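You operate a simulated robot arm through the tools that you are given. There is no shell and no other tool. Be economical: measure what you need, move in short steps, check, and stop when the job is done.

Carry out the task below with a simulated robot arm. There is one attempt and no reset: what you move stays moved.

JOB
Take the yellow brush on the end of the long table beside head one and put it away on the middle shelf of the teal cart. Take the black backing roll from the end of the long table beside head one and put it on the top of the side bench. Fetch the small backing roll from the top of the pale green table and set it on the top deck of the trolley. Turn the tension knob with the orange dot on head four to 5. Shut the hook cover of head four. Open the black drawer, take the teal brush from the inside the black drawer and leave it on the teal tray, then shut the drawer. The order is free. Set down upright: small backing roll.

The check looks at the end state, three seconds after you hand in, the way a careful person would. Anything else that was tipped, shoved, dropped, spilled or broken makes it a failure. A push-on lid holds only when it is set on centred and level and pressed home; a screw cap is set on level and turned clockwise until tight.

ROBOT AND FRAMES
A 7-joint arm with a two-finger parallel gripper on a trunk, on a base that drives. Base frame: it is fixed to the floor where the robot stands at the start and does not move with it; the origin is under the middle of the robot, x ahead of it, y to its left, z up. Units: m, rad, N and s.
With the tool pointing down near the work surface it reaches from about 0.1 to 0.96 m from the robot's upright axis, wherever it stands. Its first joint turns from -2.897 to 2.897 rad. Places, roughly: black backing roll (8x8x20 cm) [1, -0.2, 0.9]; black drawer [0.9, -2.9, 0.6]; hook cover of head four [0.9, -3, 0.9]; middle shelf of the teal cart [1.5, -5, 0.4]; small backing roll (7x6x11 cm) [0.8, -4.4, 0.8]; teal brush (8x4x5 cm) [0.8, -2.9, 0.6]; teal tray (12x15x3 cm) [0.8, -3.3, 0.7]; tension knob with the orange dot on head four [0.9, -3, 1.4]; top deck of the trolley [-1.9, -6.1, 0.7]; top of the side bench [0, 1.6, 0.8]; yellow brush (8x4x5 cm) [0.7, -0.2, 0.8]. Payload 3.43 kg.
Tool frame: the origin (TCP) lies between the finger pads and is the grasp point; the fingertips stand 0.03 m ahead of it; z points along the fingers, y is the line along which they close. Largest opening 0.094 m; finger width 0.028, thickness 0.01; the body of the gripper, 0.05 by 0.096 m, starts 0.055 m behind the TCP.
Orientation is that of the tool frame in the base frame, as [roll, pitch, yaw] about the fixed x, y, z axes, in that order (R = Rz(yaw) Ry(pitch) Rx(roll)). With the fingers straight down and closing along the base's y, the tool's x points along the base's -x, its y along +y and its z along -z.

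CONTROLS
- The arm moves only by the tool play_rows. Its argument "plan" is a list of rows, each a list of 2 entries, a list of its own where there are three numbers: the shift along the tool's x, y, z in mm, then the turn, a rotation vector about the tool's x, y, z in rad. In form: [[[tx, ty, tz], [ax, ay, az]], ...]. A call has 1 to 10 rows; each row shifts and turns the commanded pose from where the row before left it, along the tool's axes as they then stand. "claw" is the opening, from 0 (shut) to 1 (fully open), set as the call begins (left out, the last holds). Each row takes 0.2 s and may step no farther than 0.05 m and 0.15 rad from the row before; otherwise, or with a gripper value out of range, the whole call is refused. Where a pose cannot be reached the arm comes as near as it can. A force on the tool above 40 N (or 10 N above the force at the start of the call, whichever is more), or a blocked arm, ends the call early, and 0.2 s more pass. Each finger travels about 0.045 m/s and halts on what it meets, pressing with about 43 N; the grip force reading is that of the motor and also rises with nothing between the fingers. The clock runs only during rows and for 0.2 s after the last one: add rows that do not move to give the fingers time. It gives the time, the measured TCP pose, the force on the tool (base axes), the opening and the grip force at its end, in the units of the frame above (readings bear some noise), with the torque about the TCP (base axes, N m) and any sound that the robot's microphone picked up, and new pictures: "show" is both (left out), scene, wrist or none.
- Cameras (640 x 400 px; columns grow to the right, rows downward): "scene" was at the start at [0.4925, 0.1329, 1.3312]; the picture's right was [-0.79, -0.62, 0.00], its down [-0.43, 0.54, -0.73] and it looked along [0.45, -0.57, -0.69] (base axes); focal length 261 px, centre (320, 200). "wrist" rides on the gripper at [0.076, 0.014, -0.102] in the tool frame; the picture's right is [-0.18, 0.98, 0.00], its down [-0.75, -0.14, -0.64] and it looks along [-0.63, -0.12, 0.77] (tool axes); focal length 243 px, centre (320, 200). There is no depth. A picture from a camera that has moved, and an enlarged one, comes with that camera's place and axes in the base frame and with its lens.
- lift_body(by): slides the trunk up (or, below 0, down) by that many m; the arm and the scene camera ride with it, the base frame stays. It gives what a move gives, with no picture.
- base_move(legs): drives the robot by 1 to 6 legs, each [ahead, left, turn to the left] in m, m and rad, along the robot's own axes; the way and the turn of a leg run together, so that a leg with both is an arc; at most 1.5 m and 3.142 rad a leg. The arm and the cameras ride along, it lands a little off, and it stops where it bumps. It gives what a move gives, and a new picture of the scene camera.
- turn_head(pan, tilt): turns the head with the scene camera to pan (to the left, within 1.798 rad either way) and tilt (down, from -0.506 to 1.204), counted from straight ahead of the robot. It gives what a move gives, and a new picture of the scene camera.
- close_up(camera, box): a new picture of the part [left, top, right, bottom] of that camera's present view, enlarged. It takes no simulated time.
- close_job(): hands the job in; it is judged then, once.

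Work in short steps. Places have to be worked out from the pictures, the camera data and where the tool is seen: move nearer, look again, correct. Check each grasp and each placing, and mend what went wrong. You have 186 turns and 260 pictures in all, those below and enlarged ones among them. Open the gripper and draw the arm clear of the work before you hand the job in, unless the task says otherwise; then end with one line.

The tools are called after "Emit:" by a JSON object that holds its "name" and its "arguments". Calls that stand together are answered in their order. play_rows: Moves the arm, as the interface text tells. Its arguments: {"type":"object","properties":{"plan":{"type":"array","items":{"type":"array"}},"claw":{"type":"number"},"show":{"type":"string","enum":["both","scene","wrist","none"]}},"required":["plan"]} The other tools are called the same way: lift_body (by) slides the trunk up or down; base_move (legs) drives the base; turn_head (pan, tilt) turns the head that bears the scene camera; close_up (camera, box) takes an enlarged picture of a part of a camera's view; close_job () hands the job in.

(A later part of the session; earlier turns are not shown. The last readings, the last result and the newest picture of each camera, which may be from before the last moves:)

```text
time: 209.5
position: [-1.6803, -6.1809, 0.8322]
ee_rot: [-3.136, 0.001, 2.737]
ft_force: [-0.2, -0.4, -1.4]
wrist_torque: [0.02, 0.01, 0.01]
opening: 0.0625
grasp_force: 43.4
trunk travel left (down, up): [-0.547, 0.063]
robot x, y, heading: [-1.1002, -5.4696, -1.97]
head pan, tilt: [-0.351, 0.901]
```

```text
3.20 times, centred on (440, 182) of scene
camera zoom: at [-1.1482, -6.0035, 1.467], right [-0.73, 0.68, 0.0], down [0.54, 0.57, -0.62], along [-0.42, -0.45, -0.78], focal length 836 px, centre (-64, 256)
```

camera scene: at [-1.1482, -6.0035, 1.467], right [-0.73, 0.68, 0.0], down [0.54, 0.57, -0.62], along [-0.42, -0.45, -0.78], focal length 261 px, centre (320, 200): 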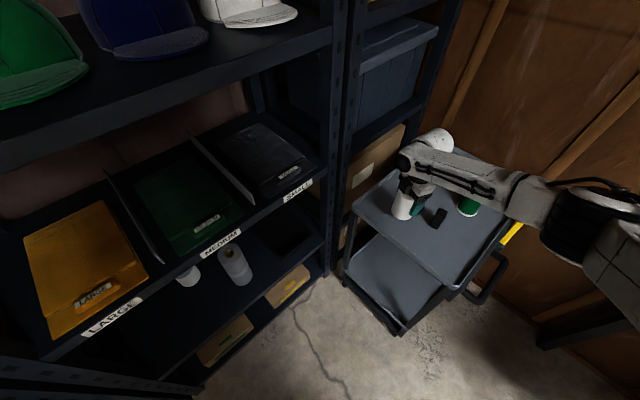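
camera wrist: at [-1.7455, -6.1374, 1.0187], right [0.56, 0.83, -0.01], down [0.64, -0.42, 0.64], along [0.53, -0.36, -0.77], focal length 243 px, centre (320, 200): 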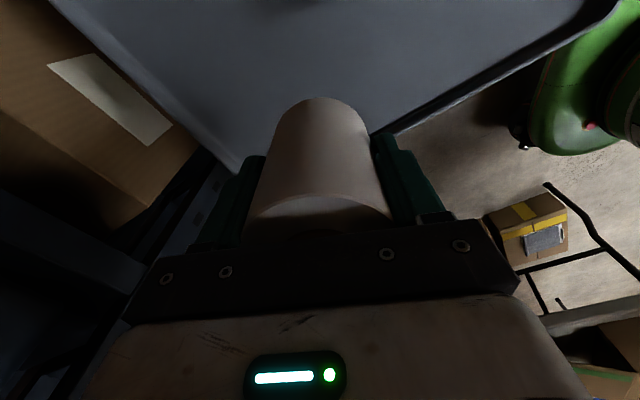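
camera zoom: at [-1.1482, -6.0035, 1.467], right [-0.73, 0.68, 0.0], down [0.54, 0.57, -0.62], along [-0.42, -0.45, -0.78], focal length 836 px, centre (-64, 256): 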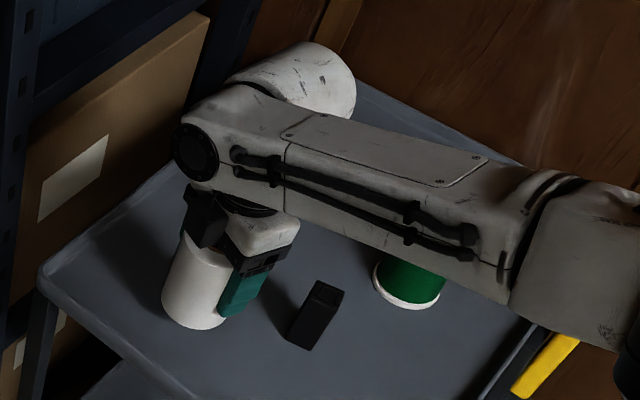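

The spool is undisturbed. A few more millimetres down.

Emit:
{"name": "play_rows", "arguments": {"plan": [[[0, 0, 3], [0, 0, 0]], [[0, 0, 3], [0, 0, 0]], [[0, 0, 0], [0, 0, 0]]], "show": "none"}}

Emit:
{"name": "play_rows", "arguments": {"plan": [[[0, 0, 3], [0, 0, 0]], [[0, 0, 2], [0, 0, 0]], [[0, 0, 0], [0, 0, 0]]], "show": "none"}}

```text
time: 210.3
position: [-1.6795, -6.1802, 0.8255]
ee_rot: [-3.136, -0.001, 2.737]
ft_force: [0.2, -0.3, -2.6]
wrist_torque: [0.0, 0.01, -0.03]
opening: 0.0628
grasp_force: 43.1
trunk travel left (down, up): [-0.547, 0.063]
robot x, y, heading: [-1.1015, -5.4683, -1.975]
head pan, tilt: [-0.351, 0.901]
```

```text
time: 211.1
position: [-1.6799, -6.1816, 0.8223]
ee_rot: [-3.134, 0.0, 2.737]
ft_force: [0.3, 0.2, -1.5]
wrist_torque: [0.0, 0.0, 0.0]
opening: 0.0627
grasp_force: 43.2
trunk travel left (down, up): [-0.547, 0.063]
robot x, y, heading: [-1.1014, -5.4686, -1.975]
head pan, tilt: [-0.351, 0.901]
```

Emit:
{"name": "play_rows", "arguments": {"plan": [[[0, 0, 3], [0, 0, 0]], [[0, 0, 3], [0, 0, 0]], [[0, 0, 0], [0, 0, 0]]], "show": "none"}}

Emit:
{"name": "close_up", "arguments": {"camera": "scene", "box": [340, 150, 500, 250]}}

```text
time: 211.9
position: [-1.6798, -6.1818, 0.8165]
ee_rot: [-3.136, -0.001, 2.739]
ft_force: [0.2, -1.4, -1.4]
wrist_torque: [0.01, 0.02, -0.02]
opening: 0.0622
grasp_force: 42.9
trunk travel left (down, up): [-0.547, 0.063]
robot x, y, heading: [-1.1041, -5.4673, -1.97]
head pan, tilt: [-0.351, 0.901]
```

```text
4.00 times, centred on (420, 200) of scene
camera zoom: at [-1.1482, -6.0035, 1.467], right [-0.73, 0.68, 0.0], down [0.54, 0.57, -0.62], along [-0.42, -0.45, -0.78], focal length 1046 px, centre (-80, 200)
```

zoom: 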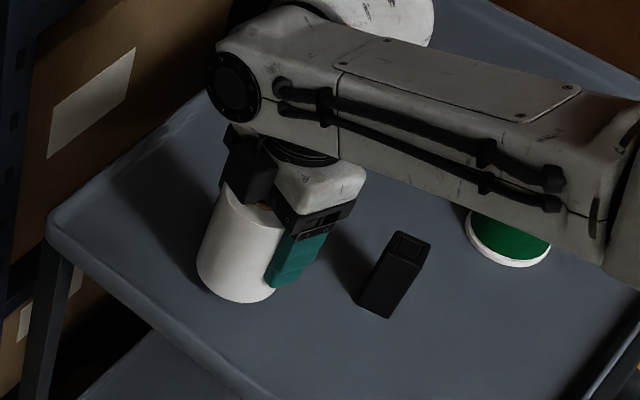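

Continue.

Emit:
{"name": "play_rows", "arguments": {"plan": [[[0, 0, 3], [0, 0, 0]], [[0, 0, 3], [0, 0, 0]], [[0, 0, 0], [0, 0, 0]]], "show": "none"}}

Emit:
{"name": "play_rows", "arguments": {"plan": [[[0, 0, 3], [0, 0, 0]], [[0, 0, 2], [0, 0, 0]], [[0, 0, 0], [0, 0, 0]]], "show": "none"}}

Emit:
{"name": "play_rows", "arguments": {"plan": [[[0, 0, 3], [0, 0, 0]], [[0, 0, 2], [0, 0, 0]], [[0, 0, 0], [0, 0, 0]]], "show": "none"}}

```text
time: 212.7
position: [-1.6794, -6.1815, 0.8092]
ee_rot: [-3.133, -0.001, 2.736]
ft_force: [0.1, 0.2, -1.0]
wrist_torque: [0.01, 0.06, 0.0]
opening: 0.0628
grasp_force: 43.0
trunk travel left (down, up): [-0.547, 0.063]
robot x, y, heading: [-1.1044, -5.4684, -1.973]
head pan, tilt: [-0.351, 0.901]
```

```text
time: 213.5
position: [-1.6797, -6.1813, 0.8042]
ee_rot: [-3.134, 0.0, 2.737]
ft_force: [-0.3, 0.7, -1.8]
wrist_torque: [-0.01, -0.03, 0.02]
opening: 0.0628
grasp_force: 42.6
trunk travel left (down, up): [-0.547, 0.063]
robot x, y, heading: [-1.1029, -5.4704, -1.973]
head pan, tilt: [-0.351, 0.901]
```

```text
time: 214.3
position: [-1.6802, -6.181, 0.8004]
ee_rot: [-3.133, 0.001, 2.737]
ft_force: [4.5, 1.2, 18.1]
wrist_torque: [0.59, -0.67, -0.06]
opening: 0.0625
grasp_force: 43.3
trunk travel left (down, up): [-0.547, 0.063]
robot x, y, heading: [-1.0991, -5.4666, -1.976]
head pan, tilt: [-0.351, 0.901]
```

Contact (18 N). Ease 1 mm, open and rise straight.

Emit:
{"name": "play_rows", "arguments": {"plan": [[[0, 0, -1.5], [0, 0, 0]], [[0, 0, 0], [0, 0, 0]]], "show": "none"}}

Emit:
{"name": "play_rows", "arguments": {"plan": [[[0, 0, 0], [0, 0, 0]], [[0, 0, 0], [0, 0, 0]], [[0, 0, 0], [0, 0, 0]], [[0, 0, 0], [0, 0, 0]], [[0, 0, -20], [0, 0, 0]], [[0, 0, -40], [0, 0, 0]], [[0, 0, -45], [0, 0, 0]], [[0, 0, -45], [0, 0, 0]], [[0, 0, -45], [0, 0, 0]], [[0, 0, -45], [0, 0, 0]]], "claw": 1}}

```text
time: 214.9
position: [-1.681, -6.1828, 0.8023]
ee_rot: [-3.134, 0.001, 2.738]
ft_force: [-1.2, -3.9, 9.0]
wrist_torque: [-0.02, -0.16, -0.04]
opening: 0.0626
grasp_force: 43.4
trunk travel left (down, up): [-0.547, 0.063]
robot x, y, heading: [-1.0983, -5.4709, -1.971]
head pan, tilt: [-0.351, 0.901]
```

```text
time: 217.1
position: [-1.6787, -6.1805, 1.0431]
ee_rot: [-3.135, 0.0, 2.738]
ft_force: [-0.2, -0.7, 0.1]
wrist_torque: [0.01, 0.01, 0.0]
opening: 0.094
grasp_force: 0.0
trunk travel left (down, up): [-0.547, 0.063]
robot x, y, heading: [-1.1017, -5.4646, -1.973]
head pan, tilt: [-0.351, 0.901]
camera scene: at [-1.1482, -6.0034, 1.4669], right [-0.73, 0.68, 0.0], down [0.54, 0.57, -0.62], along [-0.42, -0.45, -0.78], focal length 261 px, centre (320, 200)
camera wrist: at [-1.7433, -6.136, 1.1448], right [0.56, 0.83, -0.01], down [0.64, -0.42, 0.64], along [0.53, -0.36, -0.77], focal length 243 px, centre (320, 200)
```

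scene: 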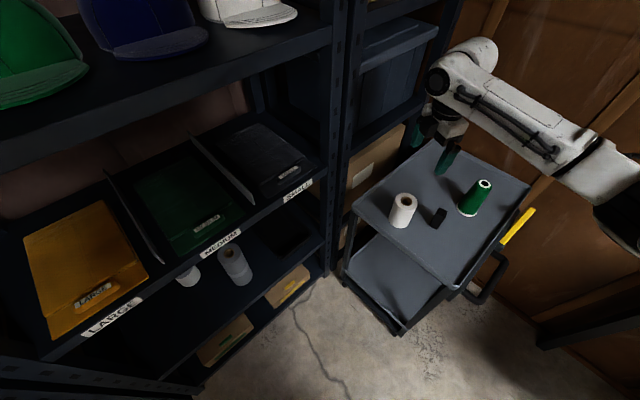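
wrist: 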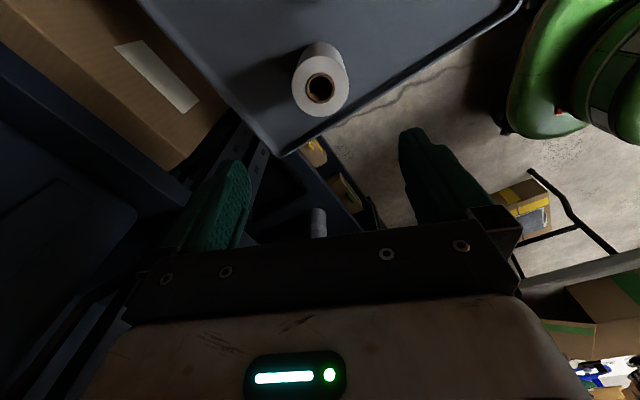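

The small roll stands upright on the deck. Retrace: draw the arm in, back out and turn toward the teal cart.

Emit:
{"name": "play_rows", "arguments": {"plan": [[[-12, 44, 0], [0, 0, 0]], [[-12, 44, 0], [0, 0, 0]], [[-12, 44, 0], [0, 0, 0]], [[-12, 44, 0], [0, 0, 0]], [[-12, 44, -10], [0, 0, 0]]], "show": "none"}}

Emit:
{"name": "base_move", "arguments": {"legs": [[-0.26, 0, 0], [-0.4, -0.06, 0], [-0.6, 0, 0], [0, 0, 1.5]]}}

Emit:
{"name": "turn_head", "arguments": {"pan": 0.0, "tilt": 0.35}}

```text
time: 218.3
position: [-1.5373, -6.0016, 1.0481]
ee_rot: [-3.134, 0.0, 2.737]
ft_force: [-0.4, 0.1, 0.2]
wrist_torque: [0.0, 0.05, -0.01]
opening: 0.0937
grasp_force: 0.1
trunk travel left (down, up): [-0.547, 0.063]
robot x, y, heading: [-1.1053, -5.4677, -1.977]
head pan, tilt: [-0.351, 0.901]
```

```text
time: 229.0
position: [-0.157, -4.7632, 1.0503]
ee_rot: [-3.135, -0.001, -2.037]
ft_force: [0.6, -0.2, 0.5]
wrist_torque: [0.0, -0.02, 0.03]
opening: 0.0941
grasp_force: 0.2
trunk travel left (down, up): [-0.547, 0.063]
robot x, y, heading: [-0.6638, -4.2954, -0.465]
head pan, tilt: [-0.351, 0.901]
camera scene: at [-0.1286, -4.3718, 1.469], right [-0.73, -0.69, 0.0], down [-0.54, 0.57, -0.62], along [0.43, -0.45, -0.78], focal length 261 px, centre (320, 200)
```

scene: 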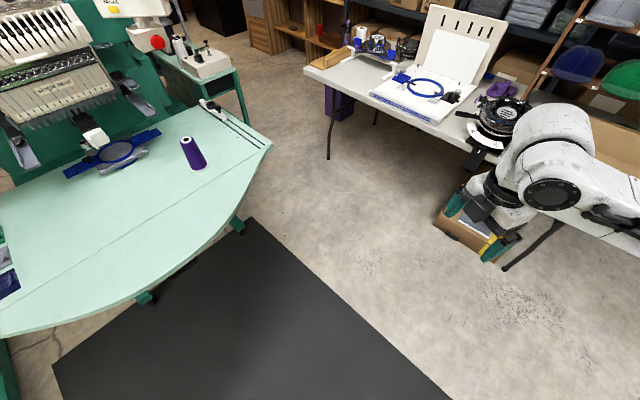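

```text
time: 229.9
position: [-0.1568, -4.7647, 1.0497]
ee_rot: [-3.133, 0.0, -2.036]
ft_force: [-0.2, 0.6, 0.3]
wrist_torque: [-0.03, 0.01, 0.02]
opening: 0.0941
grasp_force: 0.1
trunk travel left (down, up): [-0.547, 0.063]
robot x, y, heading: [-0.6638, -4.2939, -0.463]
head pan, tilt: [0.0, 0.351]
camera scene: at [-0.0971, -4.3586, 1.5165], right [-0.45, -0.89, 0.0], down [-0.31, 0.15, -0.94], along [0.84, -0.42, -0.34], focal length 261 px, centre (320, 200)
```

scene: 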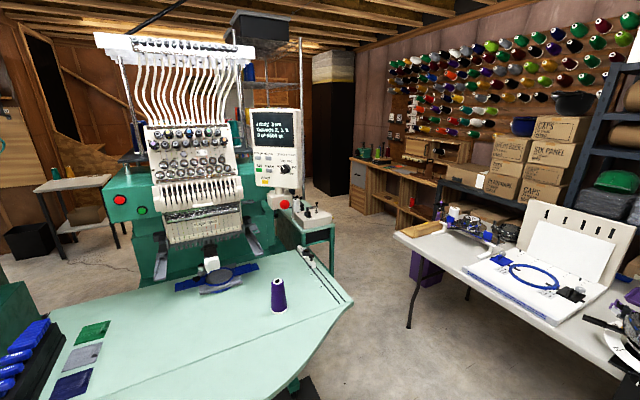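

Emit:
{"name": "close_up", "arguments": {"camera": "scene", "box": [240, 180, 400, 280]}}

```text
4.00 times, centred on (320, 230) of scene
camera zoom: at [-0.0971, -4.3586, 1.5165], right [-0.45, -0.89, 0.0], down [-0.31, 0.15, -0.94], along [0.84, -0.42, -0.34], focal length 1046 px, centre (320, 80)
```

zoom: 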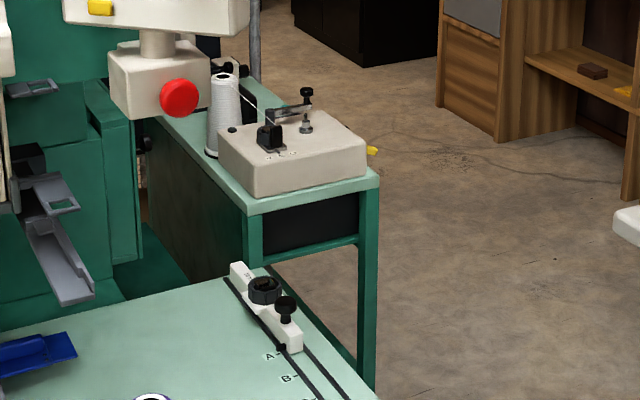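

The teal cart stands beyond the pale table, reachable through the gap between the two tables. I'll drive nearer to see its shelf.

Emit:
{"name": "base_move", "arguments": {"legs": [[0.82, -0.36, 0.2], [0, 0, 0.2]]}}

Emit:
{"name": "turn_head", "arguments": {"pan": 0.05, "tilt": 0.5}}

```text
time: 235.4
position: [0.6113, -5.1782, 1.0503]
ee_rot: [-3.133, 0.001, -1.656]
ft_force: [0.6, -0.2, -0.2]
wrist_torque: [-0.03, 0.03, -0.05]
opening: 0.0937
grasp_force: 0.0
trunk travel left (down, up): [-0.547, 0.063]
robot x, y, heading: [-0.0315, -4.9315, -0.081]
head pan, tilt: [0.0, 0.351]
camera scene: at [0.5133, -4.786, 1.5178], right [-0.08, -1.0, -0.01], down [-0.34, 0.03, -0.94], along [0.94, -0.08, -0.34], focal length 261 px, centre (320, 200)
```

scene: 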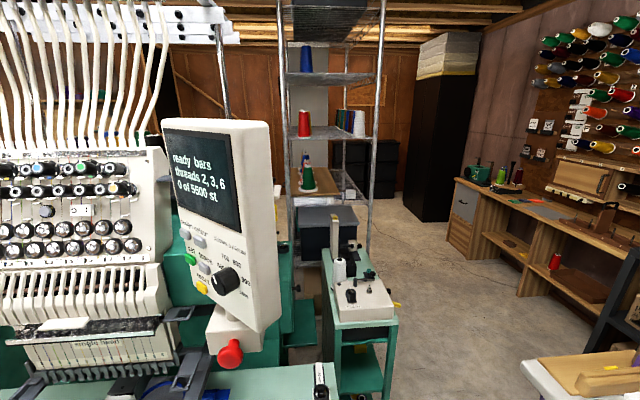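

```text
time: 236.1
position: [0.614, -5.1738, 1.0499]
ee_rot: [-3.136, -0.004, -1.654]
ft_force: [0.5, 0.0, 0.3]
wrist_torque: [0.02, 0.0, -0.01]
opening: 0.094
grasp_force: 0.1
trunk travel left (down, up): [-0.547, 0.063]
robot x, y, heading: [-0.0289, -4.9315, -0.085]
head pan, tilt: [0.051, 0.499]
camera scene: at [0.5115, -4.7812, 1.5042], right [-0.03, -1.0, -0.01], down [-0.48, 0.02, -0.88], along [0.88, -0.03, -0.48], focal length 261 px, centre (320, 200)
```

scene: 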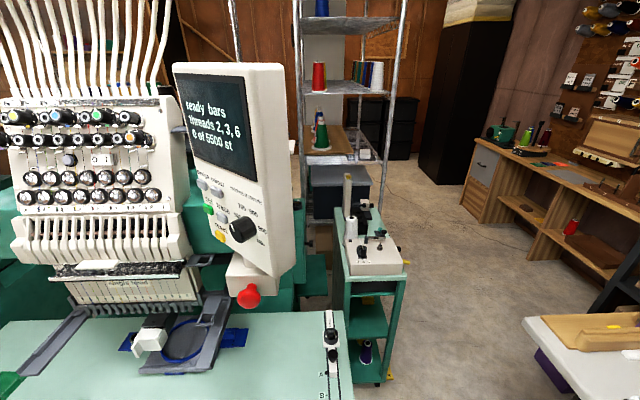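

Now the cart is clear. Zoom in on its shelves.

Emit:
{"name": "close_up", "arguments": {"camera": "scene", "box": [300, 240, 460, 340]}}

Emit:
{"name": "close_up", "arguments": {"camera": "scene", "box": [300, 290, 460, 390]}}

```text
4.00 times, centred on (380, 290) of scene
camera zoom: at [0.5115, -4.7812, 1.5042], right [-0.03, -1.0, -0.01], down [-0.48, 0.02, -0.88], along [0.88, -0.03, -0.48], focal length 1046 px, centre (80, -160)
```

zoom: 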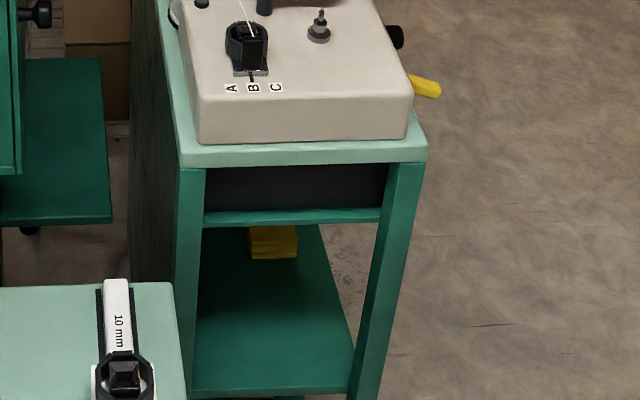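

```text
4.00 times, centred on (380, 340) of scene
camera zoom: at [0.5115, -4.7812, 1.5042], right [-0.03, -1.0, -0.01], down [-0.48, 0.02, -0.88], along [0.88, -0.03, -0.48], focal length 1046 px, centre (80, -360)
```

zoom: 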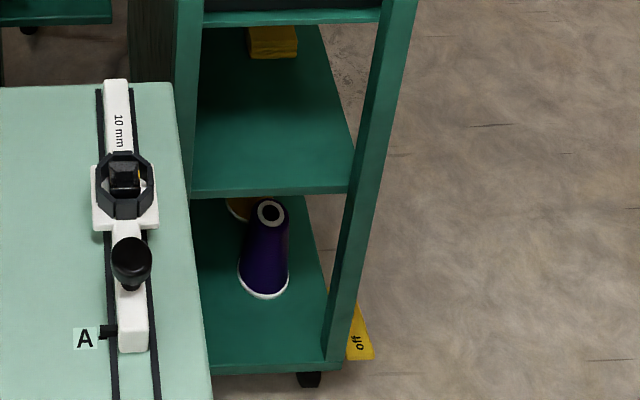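

The middle shelf (z≈0.4) is open at its front end, with ~0.27 m clearance, and its front half is free. So I'll pick the yellow brush with a 45° forward tilt and place it at that same tilt. Driving back to the long table.

Emit:
{"name": "base_move", "arguments": {"legs": [[-0.25, 0, 0.085], [0, 1.2, 0], [0, 1.2, 0], [0, 1.2, 0], [0, 1.2, 0]]}}

Emit:
{"name": "play_rows", "arguments": {"plan": [[[0, 0, 0], [0, 0, 0]]], "show": "wrist"}}

```text
time: 260.4
position: [0.3415, -0.3542, 1.0482]
ee_rot: [-3.134, -0.003, -1.563]
ft_force: [-0.2, -0.1, 0.5]
wrist_torque: [-0.01, 0.02, 0.0]
opening: 0.0938
grasp_force: 0.1
trunk travel left (down, up): [-0.547, 0.063]
robot x, y, heading: [-0.3282, -0.1746, 0.011]
head pan, tilt: [0.051, 0.499]
camera scene: at [0.2056, 0.034, 1.5009], right [0.06, -1.0, 0.0], down [-0.48, -0.03, -0.88], along [0.88, 0.05, -0.48], focal length 261 px, centre (320, 200)
```

scene: 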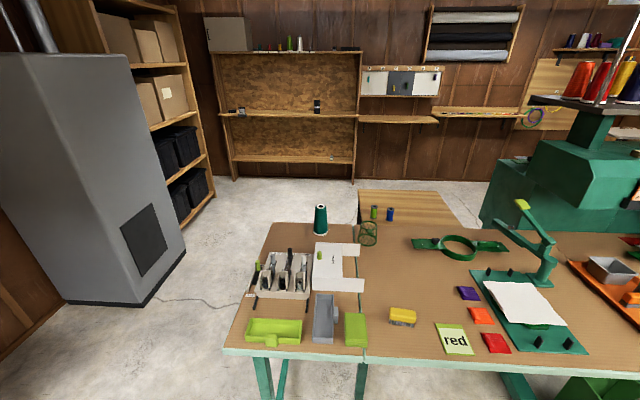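

```text
time: 260.8
position: [0.3416, -0.355, 1.0482]
ee_rot: [-3.137, -0.004, -1.562]
ft_force: [-0.7, 0.4, 0.3]
wrist_torque: [0.02, 0.03, -0.01]
opening: 0.094
grasp_force: 0.0
trunk travel left (down, up): [-0.547, 0.063]
robot x, y, heading: [-0.321, -0.1713, 0.012]
head pan, tilt: [0.051, 0.499]
camera wrist: at [0.3261, -0.4304, 1.1509], right [-0.98, 0.18, -0.01], down [0.13, 0.76, 0.64], along [0.12, 0.63, -0.77], focal length 243 px, centre (320, 200)
```

wrist: 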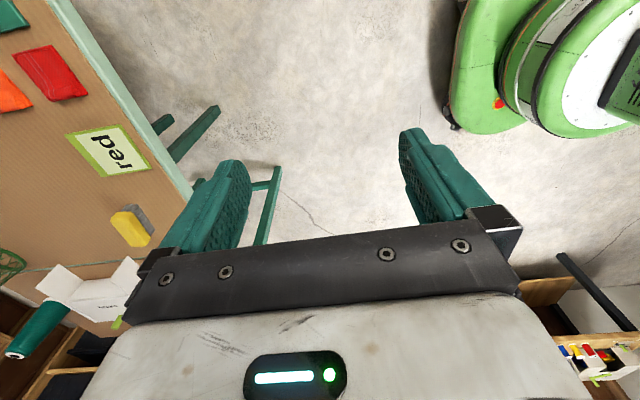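

The brush stands as before near (0.73, -0.18). Rotate the tool back so it closes along y.

Emit:
{"name": "play_rows", "arguments": {"plan": [[[0, 0, 0], [0, 0, 0.15]], [[0, 0, 0], [0, 0, 0.15]], [[0, 0, 0], [0, 0, 0.15]], [[0, 0, 0], [0, 0, 0.15]], [[0, 0, 0], [0, 0, 0.15]], [[0, 0, 0], [0, 0, 0.15]], [[0, 0, 0], [0, 0, 0.15]], [[0, 0, 0], [0, 0, 0.15]], [[0, 0, 0], [0, 0, 0.15]], [[0, 0, 0], [0, 0, 0.15]]], "claw": 1, "show": "none"}}

Emit:
{"name": "base_move", "arguments": {"legs": [[0.15, 0.17, -0.011]]}}

Emit:
{"name": "play_rows", "arguments": {"plan": [[[0, 0, 0], [0, 0, 0.07]], [[0, 0, 0], [0, -0.131, 0]], [[0, 0, 0], [0, -0.131, 0]], [[0, 0, 0], [0, -0.131, 0]], [[0, 0, 0], [0, -0.131, 0]], [[0, 0, 0], [0, -0.131, 0]], [[0, 0, 0], [0, -0.13, 0]], [[0, 0, 0], [0, 0, 0]]]}}

```text
time: 263.0
position: [0.3405, -0.3556, 1.0485]
ee_rot: [-3.139, 0.007, -3.066]
ft_force: [-0.5, -0.9, 0.3]
wrist_torque: [0.05, -0.05, -0.02]
opening: 0.094
grasp_force: 0.2
trunk travel left (down, up): [-0.547, 0.063]
robot x, y, heading: [-0.3233, -0.1701, 0.009]
head pan, tilt: [0.051, 0.499]
```

```text
time: 264.8
position: [0.4895, -0.1873, 1.0474]
ee_rot: [-3.138, 0.006, -3.069]
ft_force: [-0.2, 0.5, 0.3]
wrist_torque: [0.0, 0.0, 0.03]
opening: 0.0938
grasp_force: 0.0
trunk travel left (down, up): [-0.547, 0.063]
robot x, y, heading: [-0.1733, -0.0005, 0.0]
head pan, tilt: [0.051, 0.499]
camera scene: at [0.3571, 0.2024, 1.5009], right [0.05, -1.0, 0.0], down [-0.48, -0.02, -0.88], along [0.88, 0.05, -0.48], focal length 261 px, centre (320, 200)
```

scene: 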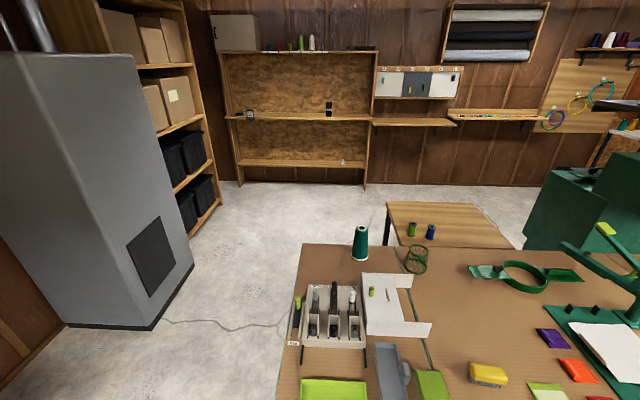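

```text
time: 266.6
position: [0.4899, -0.1878, 1.0501]
ee_rot: [-3.133, 0.793, -3.136]
ft_force: [1.0, 0.1, -0.4]
wrist_torque: [0.02, 0.02, -0.02]
opening: 0.0937
grasp_force: 0.1
trunk travel left (down, up): [-0.547, 0.063]
robot x, y, heading: [-0.1732, -0.0017, 0.004]
head pan, tilt: [0.051, 0.499]
camera scene: at [0.3571, 0.2026, 1.5009], right [0.05, -1.0, 0.0], down [-0.48, -0.03, -0.88], along [0.88, 0.05, -0.48], focal length 261 px, centre (320, 200)
camera wrist: at [0.3625, -0.1733, 1.0662], right [0.13, 0.98, 0.13], down [0.07, -0.14, 0.99], along [0.99, -0.12, -0.09], focal length 243 px, centre (320, 200)
```

scene: 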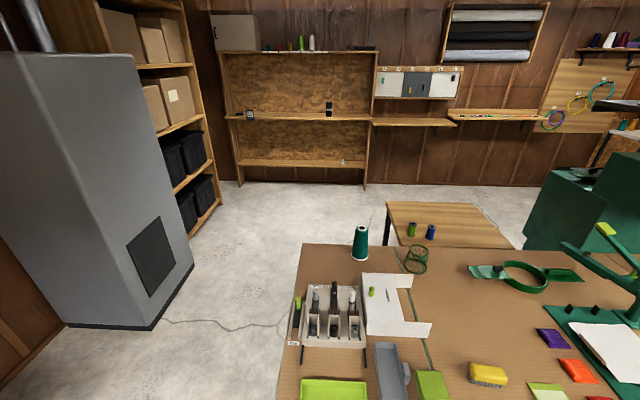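
wrist: 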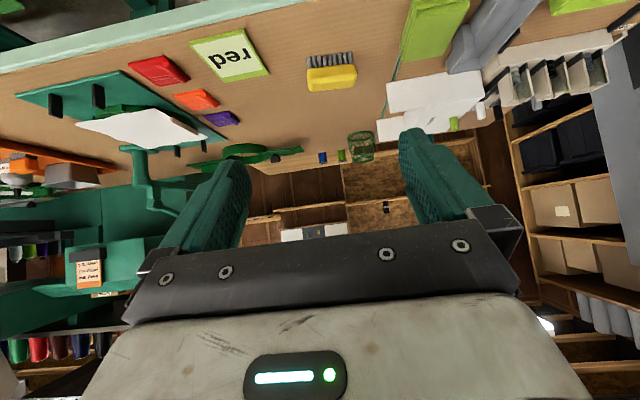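

Emit:
{"name": "close_up", "arguments": {"camera": "wrist", "box": [290, 40, 370, 90]}}

Emit:
{"name": "close_up", "arguments": {"camera": "scene", "box": [448, 350, 528, 400]}}

```text
8.00 times, centred on (330, 65) of wrist
camera zoom: at [0.3625, -0.1733, 1.0662], right [0.13, 0.98, 0.13], down [0.07, -0.14, 0.99], along [0.99, -0.12, -0.09], focal length 1941 px, centre (240, 1280)
```

zoom: 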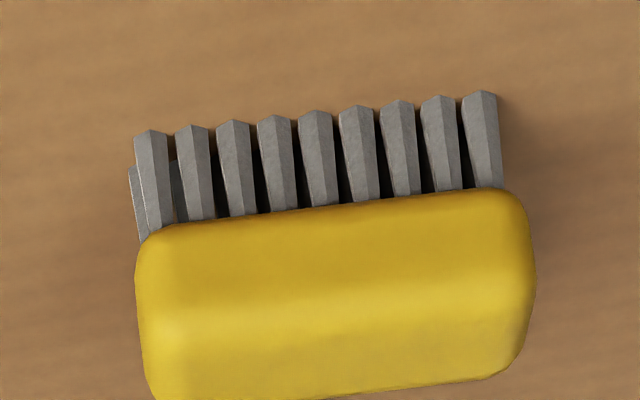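

```text
8.00 times, centred on (488, 375) of scene
camera zoom: at [0.3571, 0.2026, 1.5009], right [0.05, -1.0, 0.0], down [-0.48, -0.03, -0.88], along [0.88, 0.05, -0.48], focal length 2091 px, centre (-1024, -1200)
```

zoom: 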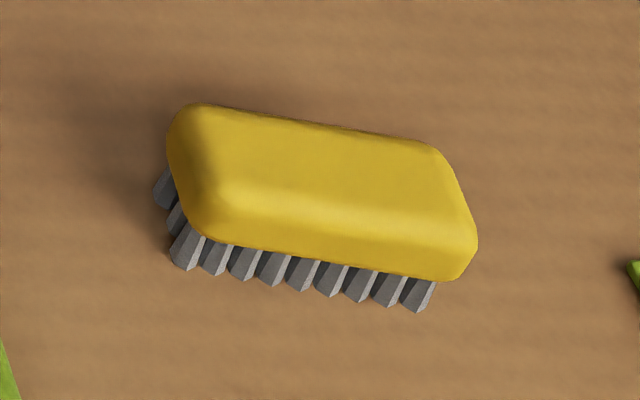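

The brush's long axis is yawed about -8.4° from y; its centre is about (0.721, -0.173, 0.85). Yaw the tool to match and go to 10 cm short along the approach.

Emit:
{"name": "play_rows", "arguments": {"plan": [[[0, 0, 0], [0.103, 0, 0.103]], [[-4.5, 9.6, 39], [0, 0, 0]], [[-4.5, 9.6, 39], [0, 0, 0]], [[-4.5, 9.6, 39], [0, 0, 0]], [[-4.5, 9.6, 39], [0, 0, 0]], [[-4.5, 9.6, 39], [0, 0, 0]], [[0, 0, 0], [0, 0, 0]]], "show": "wrist"}}

Emit:
{"name": "close_up", "arguments": {"camera": "wrist", "box": [240, 80, 400, 180]}}

```text
time: 268.1
position: [0.6488, -0.1634, 0.9269]
ee_rot: [-3.136, 0.791, 3.002]
ft_force: [0.2, 0.4, 0.6]
wrist_torque: [-0.03, 0.01, -0.04]
opening: 0.094
grasp_force: 0.1
trunk travel left (down, up): [-0.547, 0.063]
robot x, y, heading: [-0.1731, 0.0008, 0.0]
head pan, tilt: [0.051, 0.499]
camera wrist: at [0.5259, -0.1319, 0.9448], right [0.27, 0.95, 0.13], down [0.05, -0.15, 0.99], along [0.96, -0.26, -0.09], focal length 243 px, centre (320, 200)
```

wrist: 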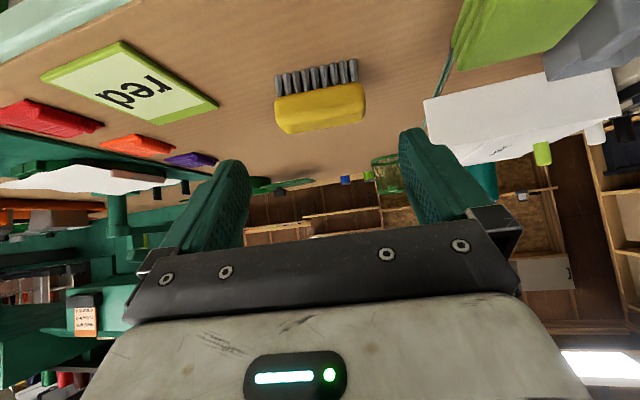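

```text
4.00 times, centred on (320, 130) of wrist
camera zoom: at [0.5259, -0.1319, 0.9448], right [0.27, 0.95, 0.13], down [0.05, -0.15, 0.99], along [0.96, -0.26, -0.09], focal length 970 px, centre (320, 480)
```

zoom: 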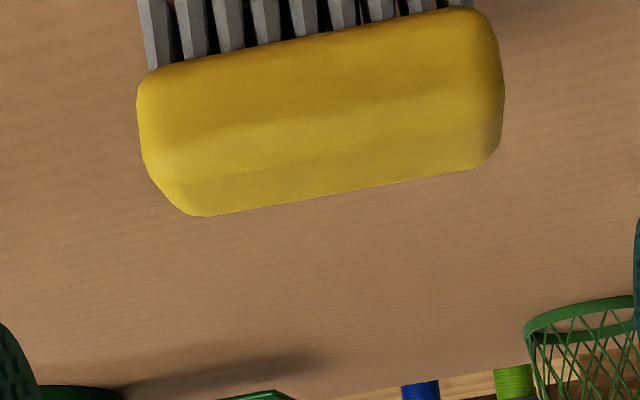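

Perfectly centred laterally. Advance along the tool axis.

Emit:
{"name": "play_rows", "arguments": {"plan": [[[0, 0, 25], [0, 0, 0]], [[0, 0, 25], [0, 0, 0]], [[0, 0, 20], [0, 0, 0]], [[0, 0, 0], [0, 0, 0]]], "show": "wrist"}}

```text
time: 269.1
position: [0.7003, -0.1709, 0.8772]
ee_rot: [-3.135, 0.793, 3.0]
ft_force: [0.5, -0.1, 0.8]
wrist_torque: [-0.02, -0.02, 0.02]
opening: 0.094
grasp_force: 0.1
trunk travel left (down, up): [-0.547, 0.063]
robot x, y, heading: [-0.169, 0.0008, 0.001]
head pan, tilt: [0.051, 0.499]
camera wrist: at [0.5761, -0.1378, 0.8954], right [0.27, 0.95, 0.13], down [0.05, -0.15, 0.99], along [0.96, -0.26, -0.09], focal length 243 px, centre (320, 200)
```

wrist: 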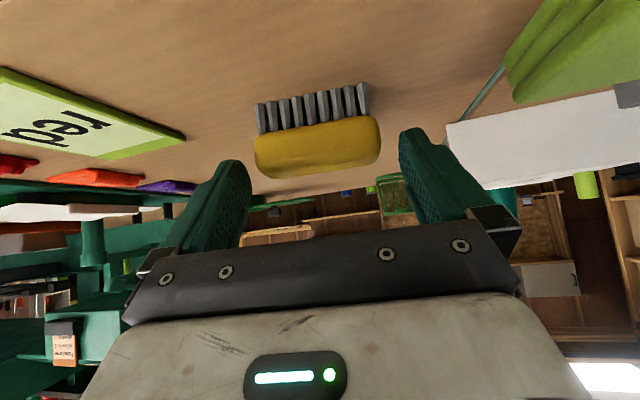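

Emit:
{"name": "play_rows", "arguments": {"plan": [[[0, 0, 12], [0, 0, 0]], [[0, 0, 10], [0, 0, 0]], [[0, 0, 6], [0, 0, 0]], [[0, 0, 0], [0, 0, 0]]], "show": "wrist"}}

```text
time: 270.1
position: [0.7186, -0.1733, 0.8572]
ee_rot: [-3.138, 0.792, 3.0]
ft_force: [0.3, 0.2, -0.1]
wrist_torque: [0.01, 0.0, -0.02]
opening: 0.0941
grasp_force: 0.2
trunk travel left (down, up): [-0.547, 0.063]
robot x, y, heading: [-0.1775, -0.0017, 0.004]
head pan, tilt: [0.051, 0.499]
camera wrist: at [0.5953, -0.1406, 0.8756], right [0.27, 0.95, 0.13], down [0.05, -0.15, 0.99], along [0.96, -0.26, -0.09], focal length 243 px, centre (320, 200)
```

wrist: 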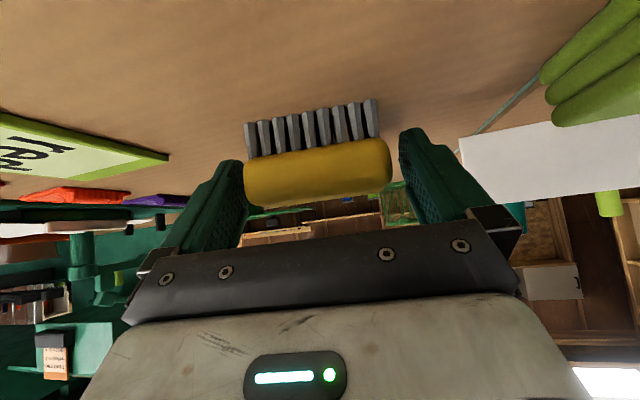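

The yellow body is between the finger pads. Close.

Emit:
{"name": "play_rows", "arguments": {"plan": [[[0, 0, 0], [0, 0, 0]], [[0, 0, 0], [0, 0, 0]], [[0, 0, 0], [0, 0, 0]]], "claw": 0, "show": "wrist"}}

Emit:
{"name": "play_rows", "arguments": {"plan": [[[-21, 0, -21], [0, 0, 0]], [[-35, 0, -35], [0, 0, 0]], [[-35, 0, -35], [0, 0, 0]], [[-35, 0, -35], [0, 0, 0]], [[0, 0, 0], [0, 0, 0]]]}}

```text
time: 270.9
position: [0.7191, -0.1735, 0.8576]
ee_rot: [-3.137, 0.794, 3.0]
ft_force: [-0.2, 0.1, -0.5]
wrist_torque: [0.0, -0.03, 0.02]
opening: 0.0784
grasp_force: 43.2
trunk travel left (down, up): [-0.547, 0.063]
robot x, y, heading: [-0.1773, -0.0022, 0.004]
head pan, tilt: [0.051, 0.499]
camera wrist: at [0.5953, -0.1406, 0.8757], right [0.27, 0.95, 0.13], down [0.05, -0.15, 0.99], along [0.96, -0.26, -0.09], focal length 243 px, centre (320, 200)
```

wrist: 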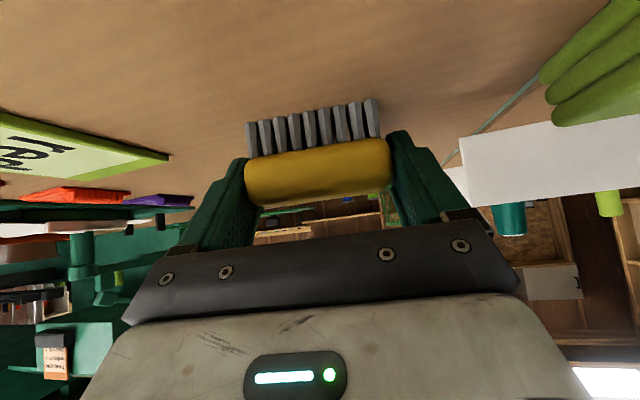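

```text
time: 272.1
position: [0.7176, -0.1719, 1.0394]
ee_rot: [-3.137, 0.791, 3.001]
ft_force: [0.2, 0.9, 0.0]
wrist_torque: [0.0, -0.02, -0.01]
opening: 0.0784
grasp_force: 42.8
trunk travel left (down, up): [-0.547, 0.063]
robot x, y, heading: [-0.1741, -0.0025, 0.004]
head pan, tilt: [0.051, 0.499]
camera scene: at [0.3573, 0.2026, 1.5008], right [0.05, -1.0, 0.0], down [-0.48, -0.03, -0.88], along [0.88, 0.05, -0.48], focal length 261 px, centre (320, 200)
camera wrist: at [0.593, -0.1399, 1.0571], right [0.27, 0.95, 0.13], down [0.05, -0.15, 0.99], along [0.96, -0.26, -0.09], focal length 243 px, centre (320, 200)
```

scene: 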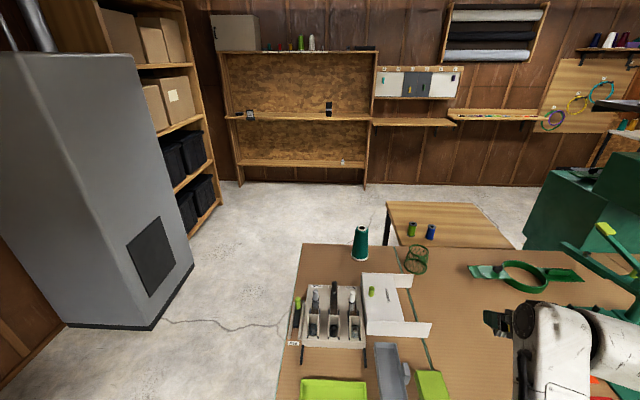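
wrist: 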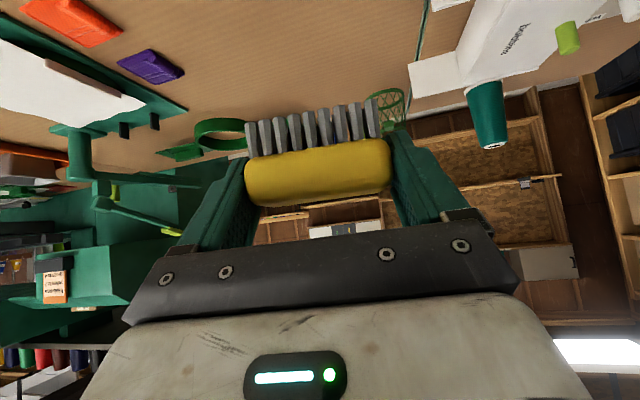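

Brush gripped (78 mm). Undo the yaw, draw in, and drive to the cart corridor.

Emit:
{"name": "play_rows", "arguments": {"plan": [[[0, 0, 0], [-0.099, 0, -0.099]], [[32, 0, -32], [0, 0, 0]], [[32, 0, -32], [0, 0, 0]], [[32, 0, -32], [0, 0, 0]], [[32, 0, -32], [0, 0, 0]], [[0, 0, 0], [0, 0, 0]]], "show": "none"}}

Emit:
{"name": "base_move", "arguments": {"legs": [[-0.15, 0, 0], [0, -1.28, 0], [0, -1.28, 0], [0, -1.28, 0], [0, -1.26, 0]]}}

Emit:
{"name": "turn_head", "arguments": {"pan": 0.05, "tilt": 0.55}}

```text
time: 273.6
position: [0.5362, -0.1717, 1.0355]
ee_rot: [-3.136, 0.792, 3.14]
ft_force: [-0.5, -0.2, 0.1]
wrist_torque: [-0.02, 0.04, 0.01]
opening: 0.0785
grasp_force: 43.1
trunk travel left (down, up): [-0.547, 0.063]
robot x, y, heading: [-0.1734, -0.0017, 0.002]
head pan, tilt: [0.051, 0.499]
```

```text
time: 298.9
position: [0.499, -5.2194, 1.0355]
ee_rot: [-3.136, 0.79, -3.117]
ft_force: [-0.5, -0.3, -0.3]
wrist_torque: [-0.02, 0.02, -0.01]
opening: 0.0781
grasp_force: 43.2
trunk travel left (down, up): [-0.547, 0.063]
robot x, y, heading: [-0.2165, -5.0688, 0.028]
head pan, tilt: [0.051, 0.499]
camera scene: at [0.3104, -4.85, 1.5009], right [0.08, -1.0, 0.0], down [-0.48, -0.04, -0.88], along [0.88, 0.07, -0.48], focal length 261 px, centre (320, 200)
```

scene: 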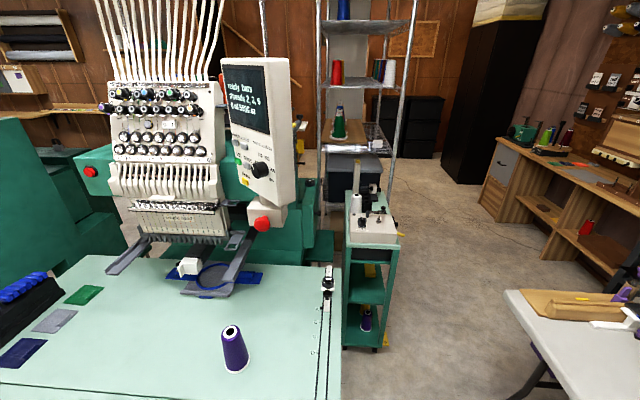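

```text
time: 299.5
position: [0.4988, -5.2193, 1.0353]
ee_rot: [-3.137, 0.789, -3.116]
ft_force: [0.4, -0.4, -1.1]
wrist_torque: [-0.01, 0.06, 0.01]
opening: 0.0783
grasp_force: 43.0
trunk travel left (down, up): [-0.547, 0.063]
robot x, y, heading: [-0.2126, -5.0642, 0.031]
head pan, tilt: [0.051, 0.55]
camera scene: at [0.3092, -4.8501, 1.4963], right [0.08, -1.0, 0.0], down [-0.52, -0.04, -0.85], along [0.85, 0.07, -0.52], focal length 261 px, centre (320, 200)
```

scene: 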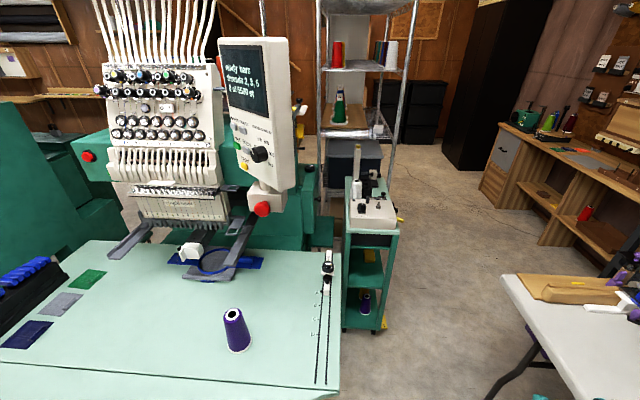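

Cart front is near x≈1.18, y -5.105…-4.895. Zoom to fix the shelf's edges.

Emit:
{"name": "close_up", "arguments": {"camera": "scene", "box": [300, 215, 460, 315]}}

```text
4.00 times, centred on (380, 265) of scene
camera zoom: at [0.3092, -4.8501, 1.4963], right [0.08, -1.0, 0.0], down [-0.52, -0.04, -0.85], along [0.85, 0.07, -0.52], focal length 1046 px, centre (80, -60)
```

zoom: 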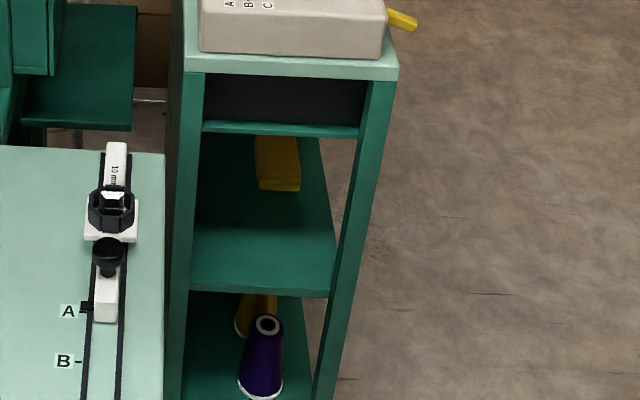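

I need better depth; I'll straighten, drive in a bit, shift the hand in front of the cart and use the wrist camera.

Emit:
{"name": "base_move", "arguments": {"legs": [[0.3, 0, -0.03]]}}

Emit:
{"name": "play_rows", "arguments": {"plan": [[[0, 45, 0], [0, 0, 0]], [[0, 45, 0], [0, 0, 0]], [[0, 45, 0], [0, 0, 0]], [[0, 45, 0], [0, 0, 0]], [[0, 30, 0], [0, 0, 0]], [[0, 0, 0], [0, 0, 0]]]}}

```text
time: 301.6
position: [0.7978, -5.2343, 1.0345]
ee_rot: [-3.136, 0.79, 3.141]
ft_force: [0.5, -0.1, -0.5]
wrist_torque: [0.02, -0.01, -0.01]
opening: 0.0781
grasp_force: 43.2
trunk travel left (down, up): [-0.547, 0.063]
robot x, y, heading: [0.09, -5.0602, 0.005]
head pan, tilt: [0.051, 0.55]
camera scene: at [0.6166, -4.8595, 1.4963], right [0.05, -1.0, 0.0], down [-0.52, -0.03, -0.85], along [0.85, 0.04, -0.52], focal length 261 px, centre (320, 200)
```

scene: 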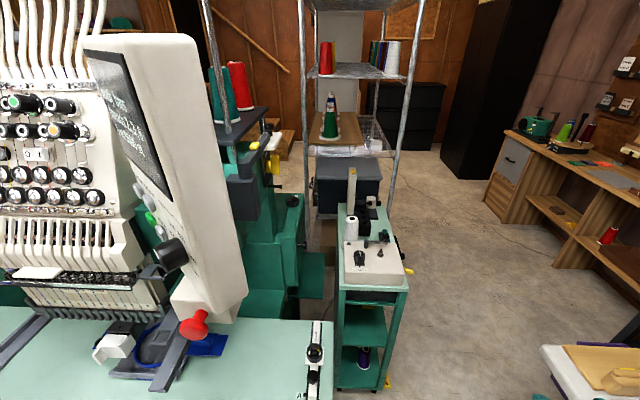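

```text
time: 302.9
position: [0.797, -5.0207, 1.0345]
ee_rot: [-3.135, 0.792, -3.141]
ft_force: [0.7, -0.3, -0.2]
wrist_torque: [-0.03, -0.01, 0.0]
opening: 0.0781
grasp_force: 43.1
trunk travel left (down, up): [-0.547, 0.063]
robot x, y, heading: [0.0863, -5.0625, 0.002]
head pan, tilt: [0.051, 0.55]
camera scene: at [0.6167, -4.8593, 1.4963], right [0.05, -1.0, 0.0], down [-0.52, -0.03, -0.85], along [0.85, 0.04, -0.52], focal length 261 px, centre (320, 200)
camera wrist: at [0.6704, -5.0056, 1.0533], right [0.13, 0.98, 0.13], down [0.07, -0.14, 0.99], along [0.99, -0.12, -0.09], focal length 243 px, centre (320, 200)
```

scene: 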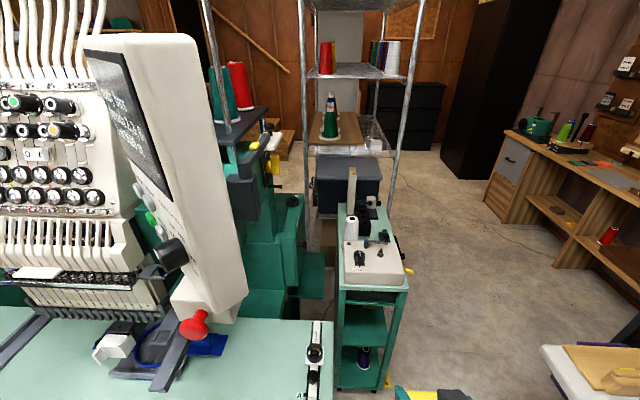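
wrist: 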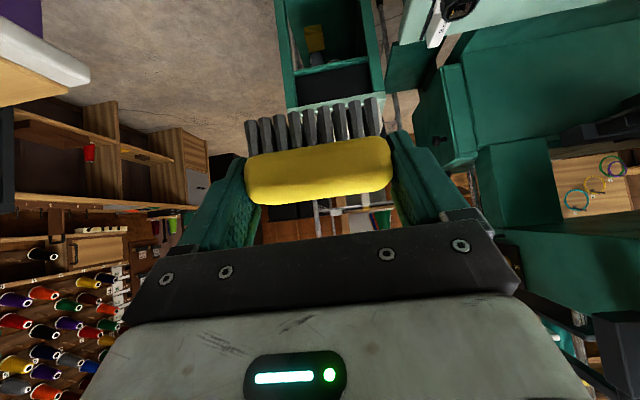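

Emit:
{"name": "close_up", "arguments": {"camera": "wrist", "box": [260, 0, 420, 100]}}

Emit:
{"name": "close_up", "arguments": {"camera": "scene", "box": [300, 260, 460, 360]}}

```text
4.00 times, centred on (340, 50) of wrist
camera zoom: at [0.6704, -5.0056, 1.0533], right [0.13, 0.98, 0.13], down [0.07, -0.14, 0.99], along [0.99, -0.12, -0.09], focal length 970 px, centre (240, 800)
```

zoom: 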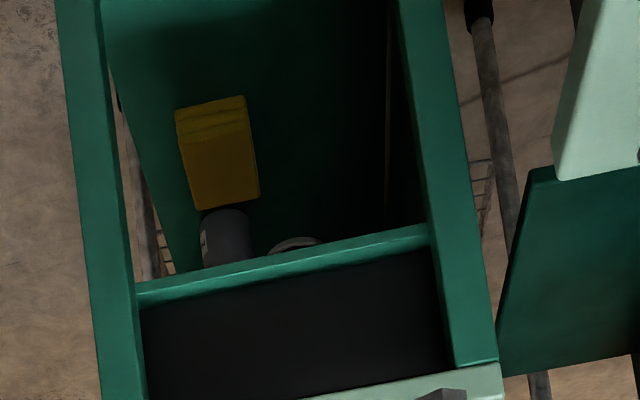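

```text
4.00 times, centred on (380, 310) of scene
camera zoom: at [0.6167, -4.8593, 1.4963], right [0.05, -1.0, 0.0], down [-0.52, -0.03, -0.85], along [0.85, 0.04, -0.52], focal length 1046 px, centre (80, -240)
```

zoom: 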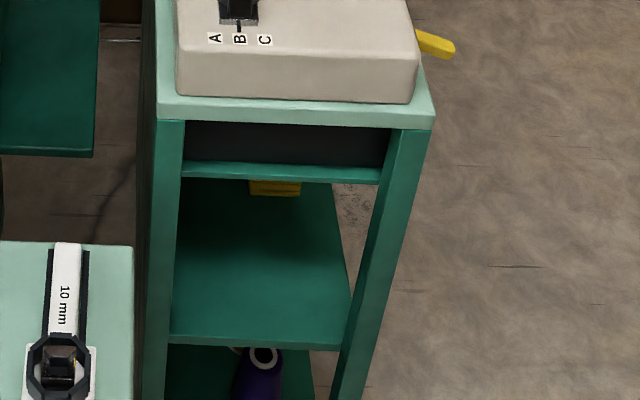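

Cart front at x≈1.26, top 0.75, bar underside ≈0.65, shelf ≈0.38, opening y -5.10…-4.925. Check where my elbow is before lowering between the tables.

Emit:
{"name": "turn_head", "arguments": {"pan": -0.5, "tilt": 1.0}}

```text
time: 303.9
position: [0.7981, -5.021, 1.035]
ee_rot: [-3.137, 0.79, -3.141]
ft_force: [-0.5, 0.4, -1.3]
wrist_torque: [-0.03, -0.01, 0.01]
opening: 0.0783
grasp_force: 43.1
trunk travel left (down, up): [-0.547, 0.063]
robot x, y, heading: [0.0872, -5.0667, 0.003]
head pan, tilt: [-0.499, 1.0]
camera scene: at [0.5883, -4.8973, 1.4598], right [-0.48, -0.88, 0.0], down [-0.74, 0.4, -0.54], along [0.48, -0.26, -0.84], focal length 261 px, centre (320, 200)
```

scene: 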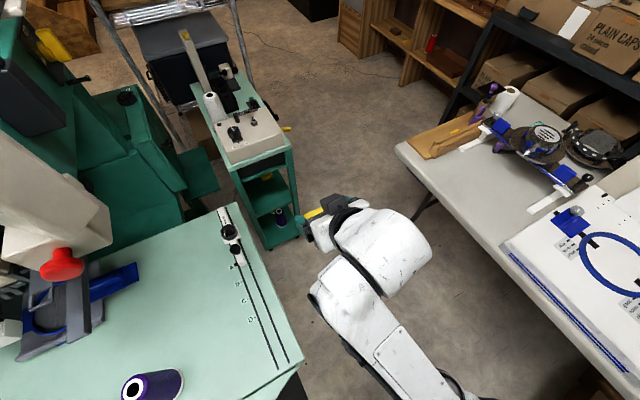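

The arm lies centrally in the corridor. Strafe slightly right for clearance, lower the trunk, and look again.

Emit:
{"name": "base_move", "arguments": {"legs": [[0, -0.05, 0]]}}

Emit:
{"name": "lift_body", "arguments": {"by": -0.45}}

Emit:
{"name": "play_rows", "arguments": {"plan": [[[0, 0, 0], [0, 0, 0]]]}}

```text
time: 304.9
position: [0.798, -5.0721, 1.036]
ee_rot: [-3.137, 0.79, -3.142]
ft_force: [-0.2, -0.4, 0.3]
wrist_torque: [-0.02, -0.04, 0.01]
opening: 0.0783
grasp_force: 43.3
trunk travel left (down, up): [-0.547, 0.063]
robot x, y, heading: [0.0879, -5.1129, 0.003]
head pan, tilt: [-0.499, 1.0]
camera scene: at [0.5883, -4.9485, 1.4598], right [-0.48, -0.88, 0.0], down [-0.74, 0.4, -0.54], along [0.47, -0.26, -0.84], focal length 261 px, centre (320, 200)
```

scene: 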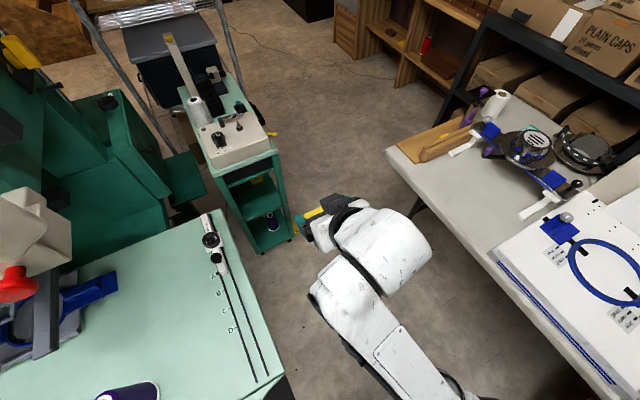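

```text
refused: -0.45 is not a number from -0.4 to 0.4
```

```text
time: 305.2
position: [0.7984, -5.0731, 1.0347]
ee_rot: [-3.136, 0.789, -3.141]
ft_force: [-0.4, -0.5, -0.6]
wrist_torque: [0.0, -0.03, -0.01]
opening: 0.0781
grasp_force: 43.4
trunk travel left (down, up): [-0.547, 0.063]
robot x, y, heading: [0.0882, -5.1123, 0.003]
head pan, tilt: [-0.499, 1.0]
camera scene: at [0.5883, -4.9487, 1.4598], right [-0.48, -0.88, 0.0], down [-0.74, 0.4, -0.54], along [0.47, -0.26, -0.84], focal length 261 px, centre (320, 200)
camera wrist: at [0.6706, -5.0575, 1.0533], right [0.13, 0.98, 0.13], down [0.07, -0.14, 0.99], along [0.99, -0.12, -0.09], focal length 243 px, centre (320, 200)
```

scene: 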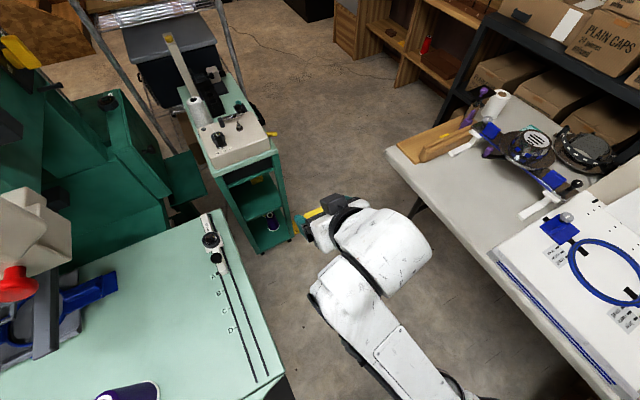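
wrist: 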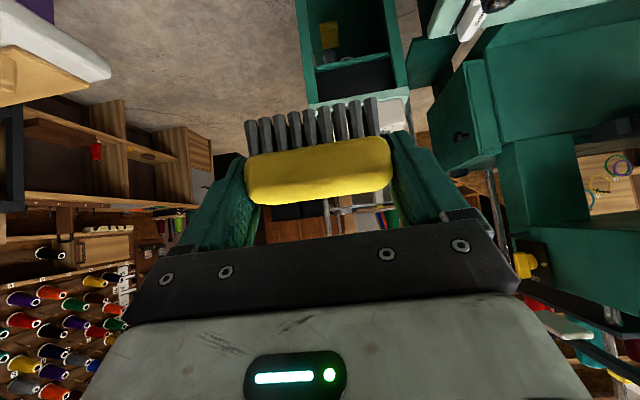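

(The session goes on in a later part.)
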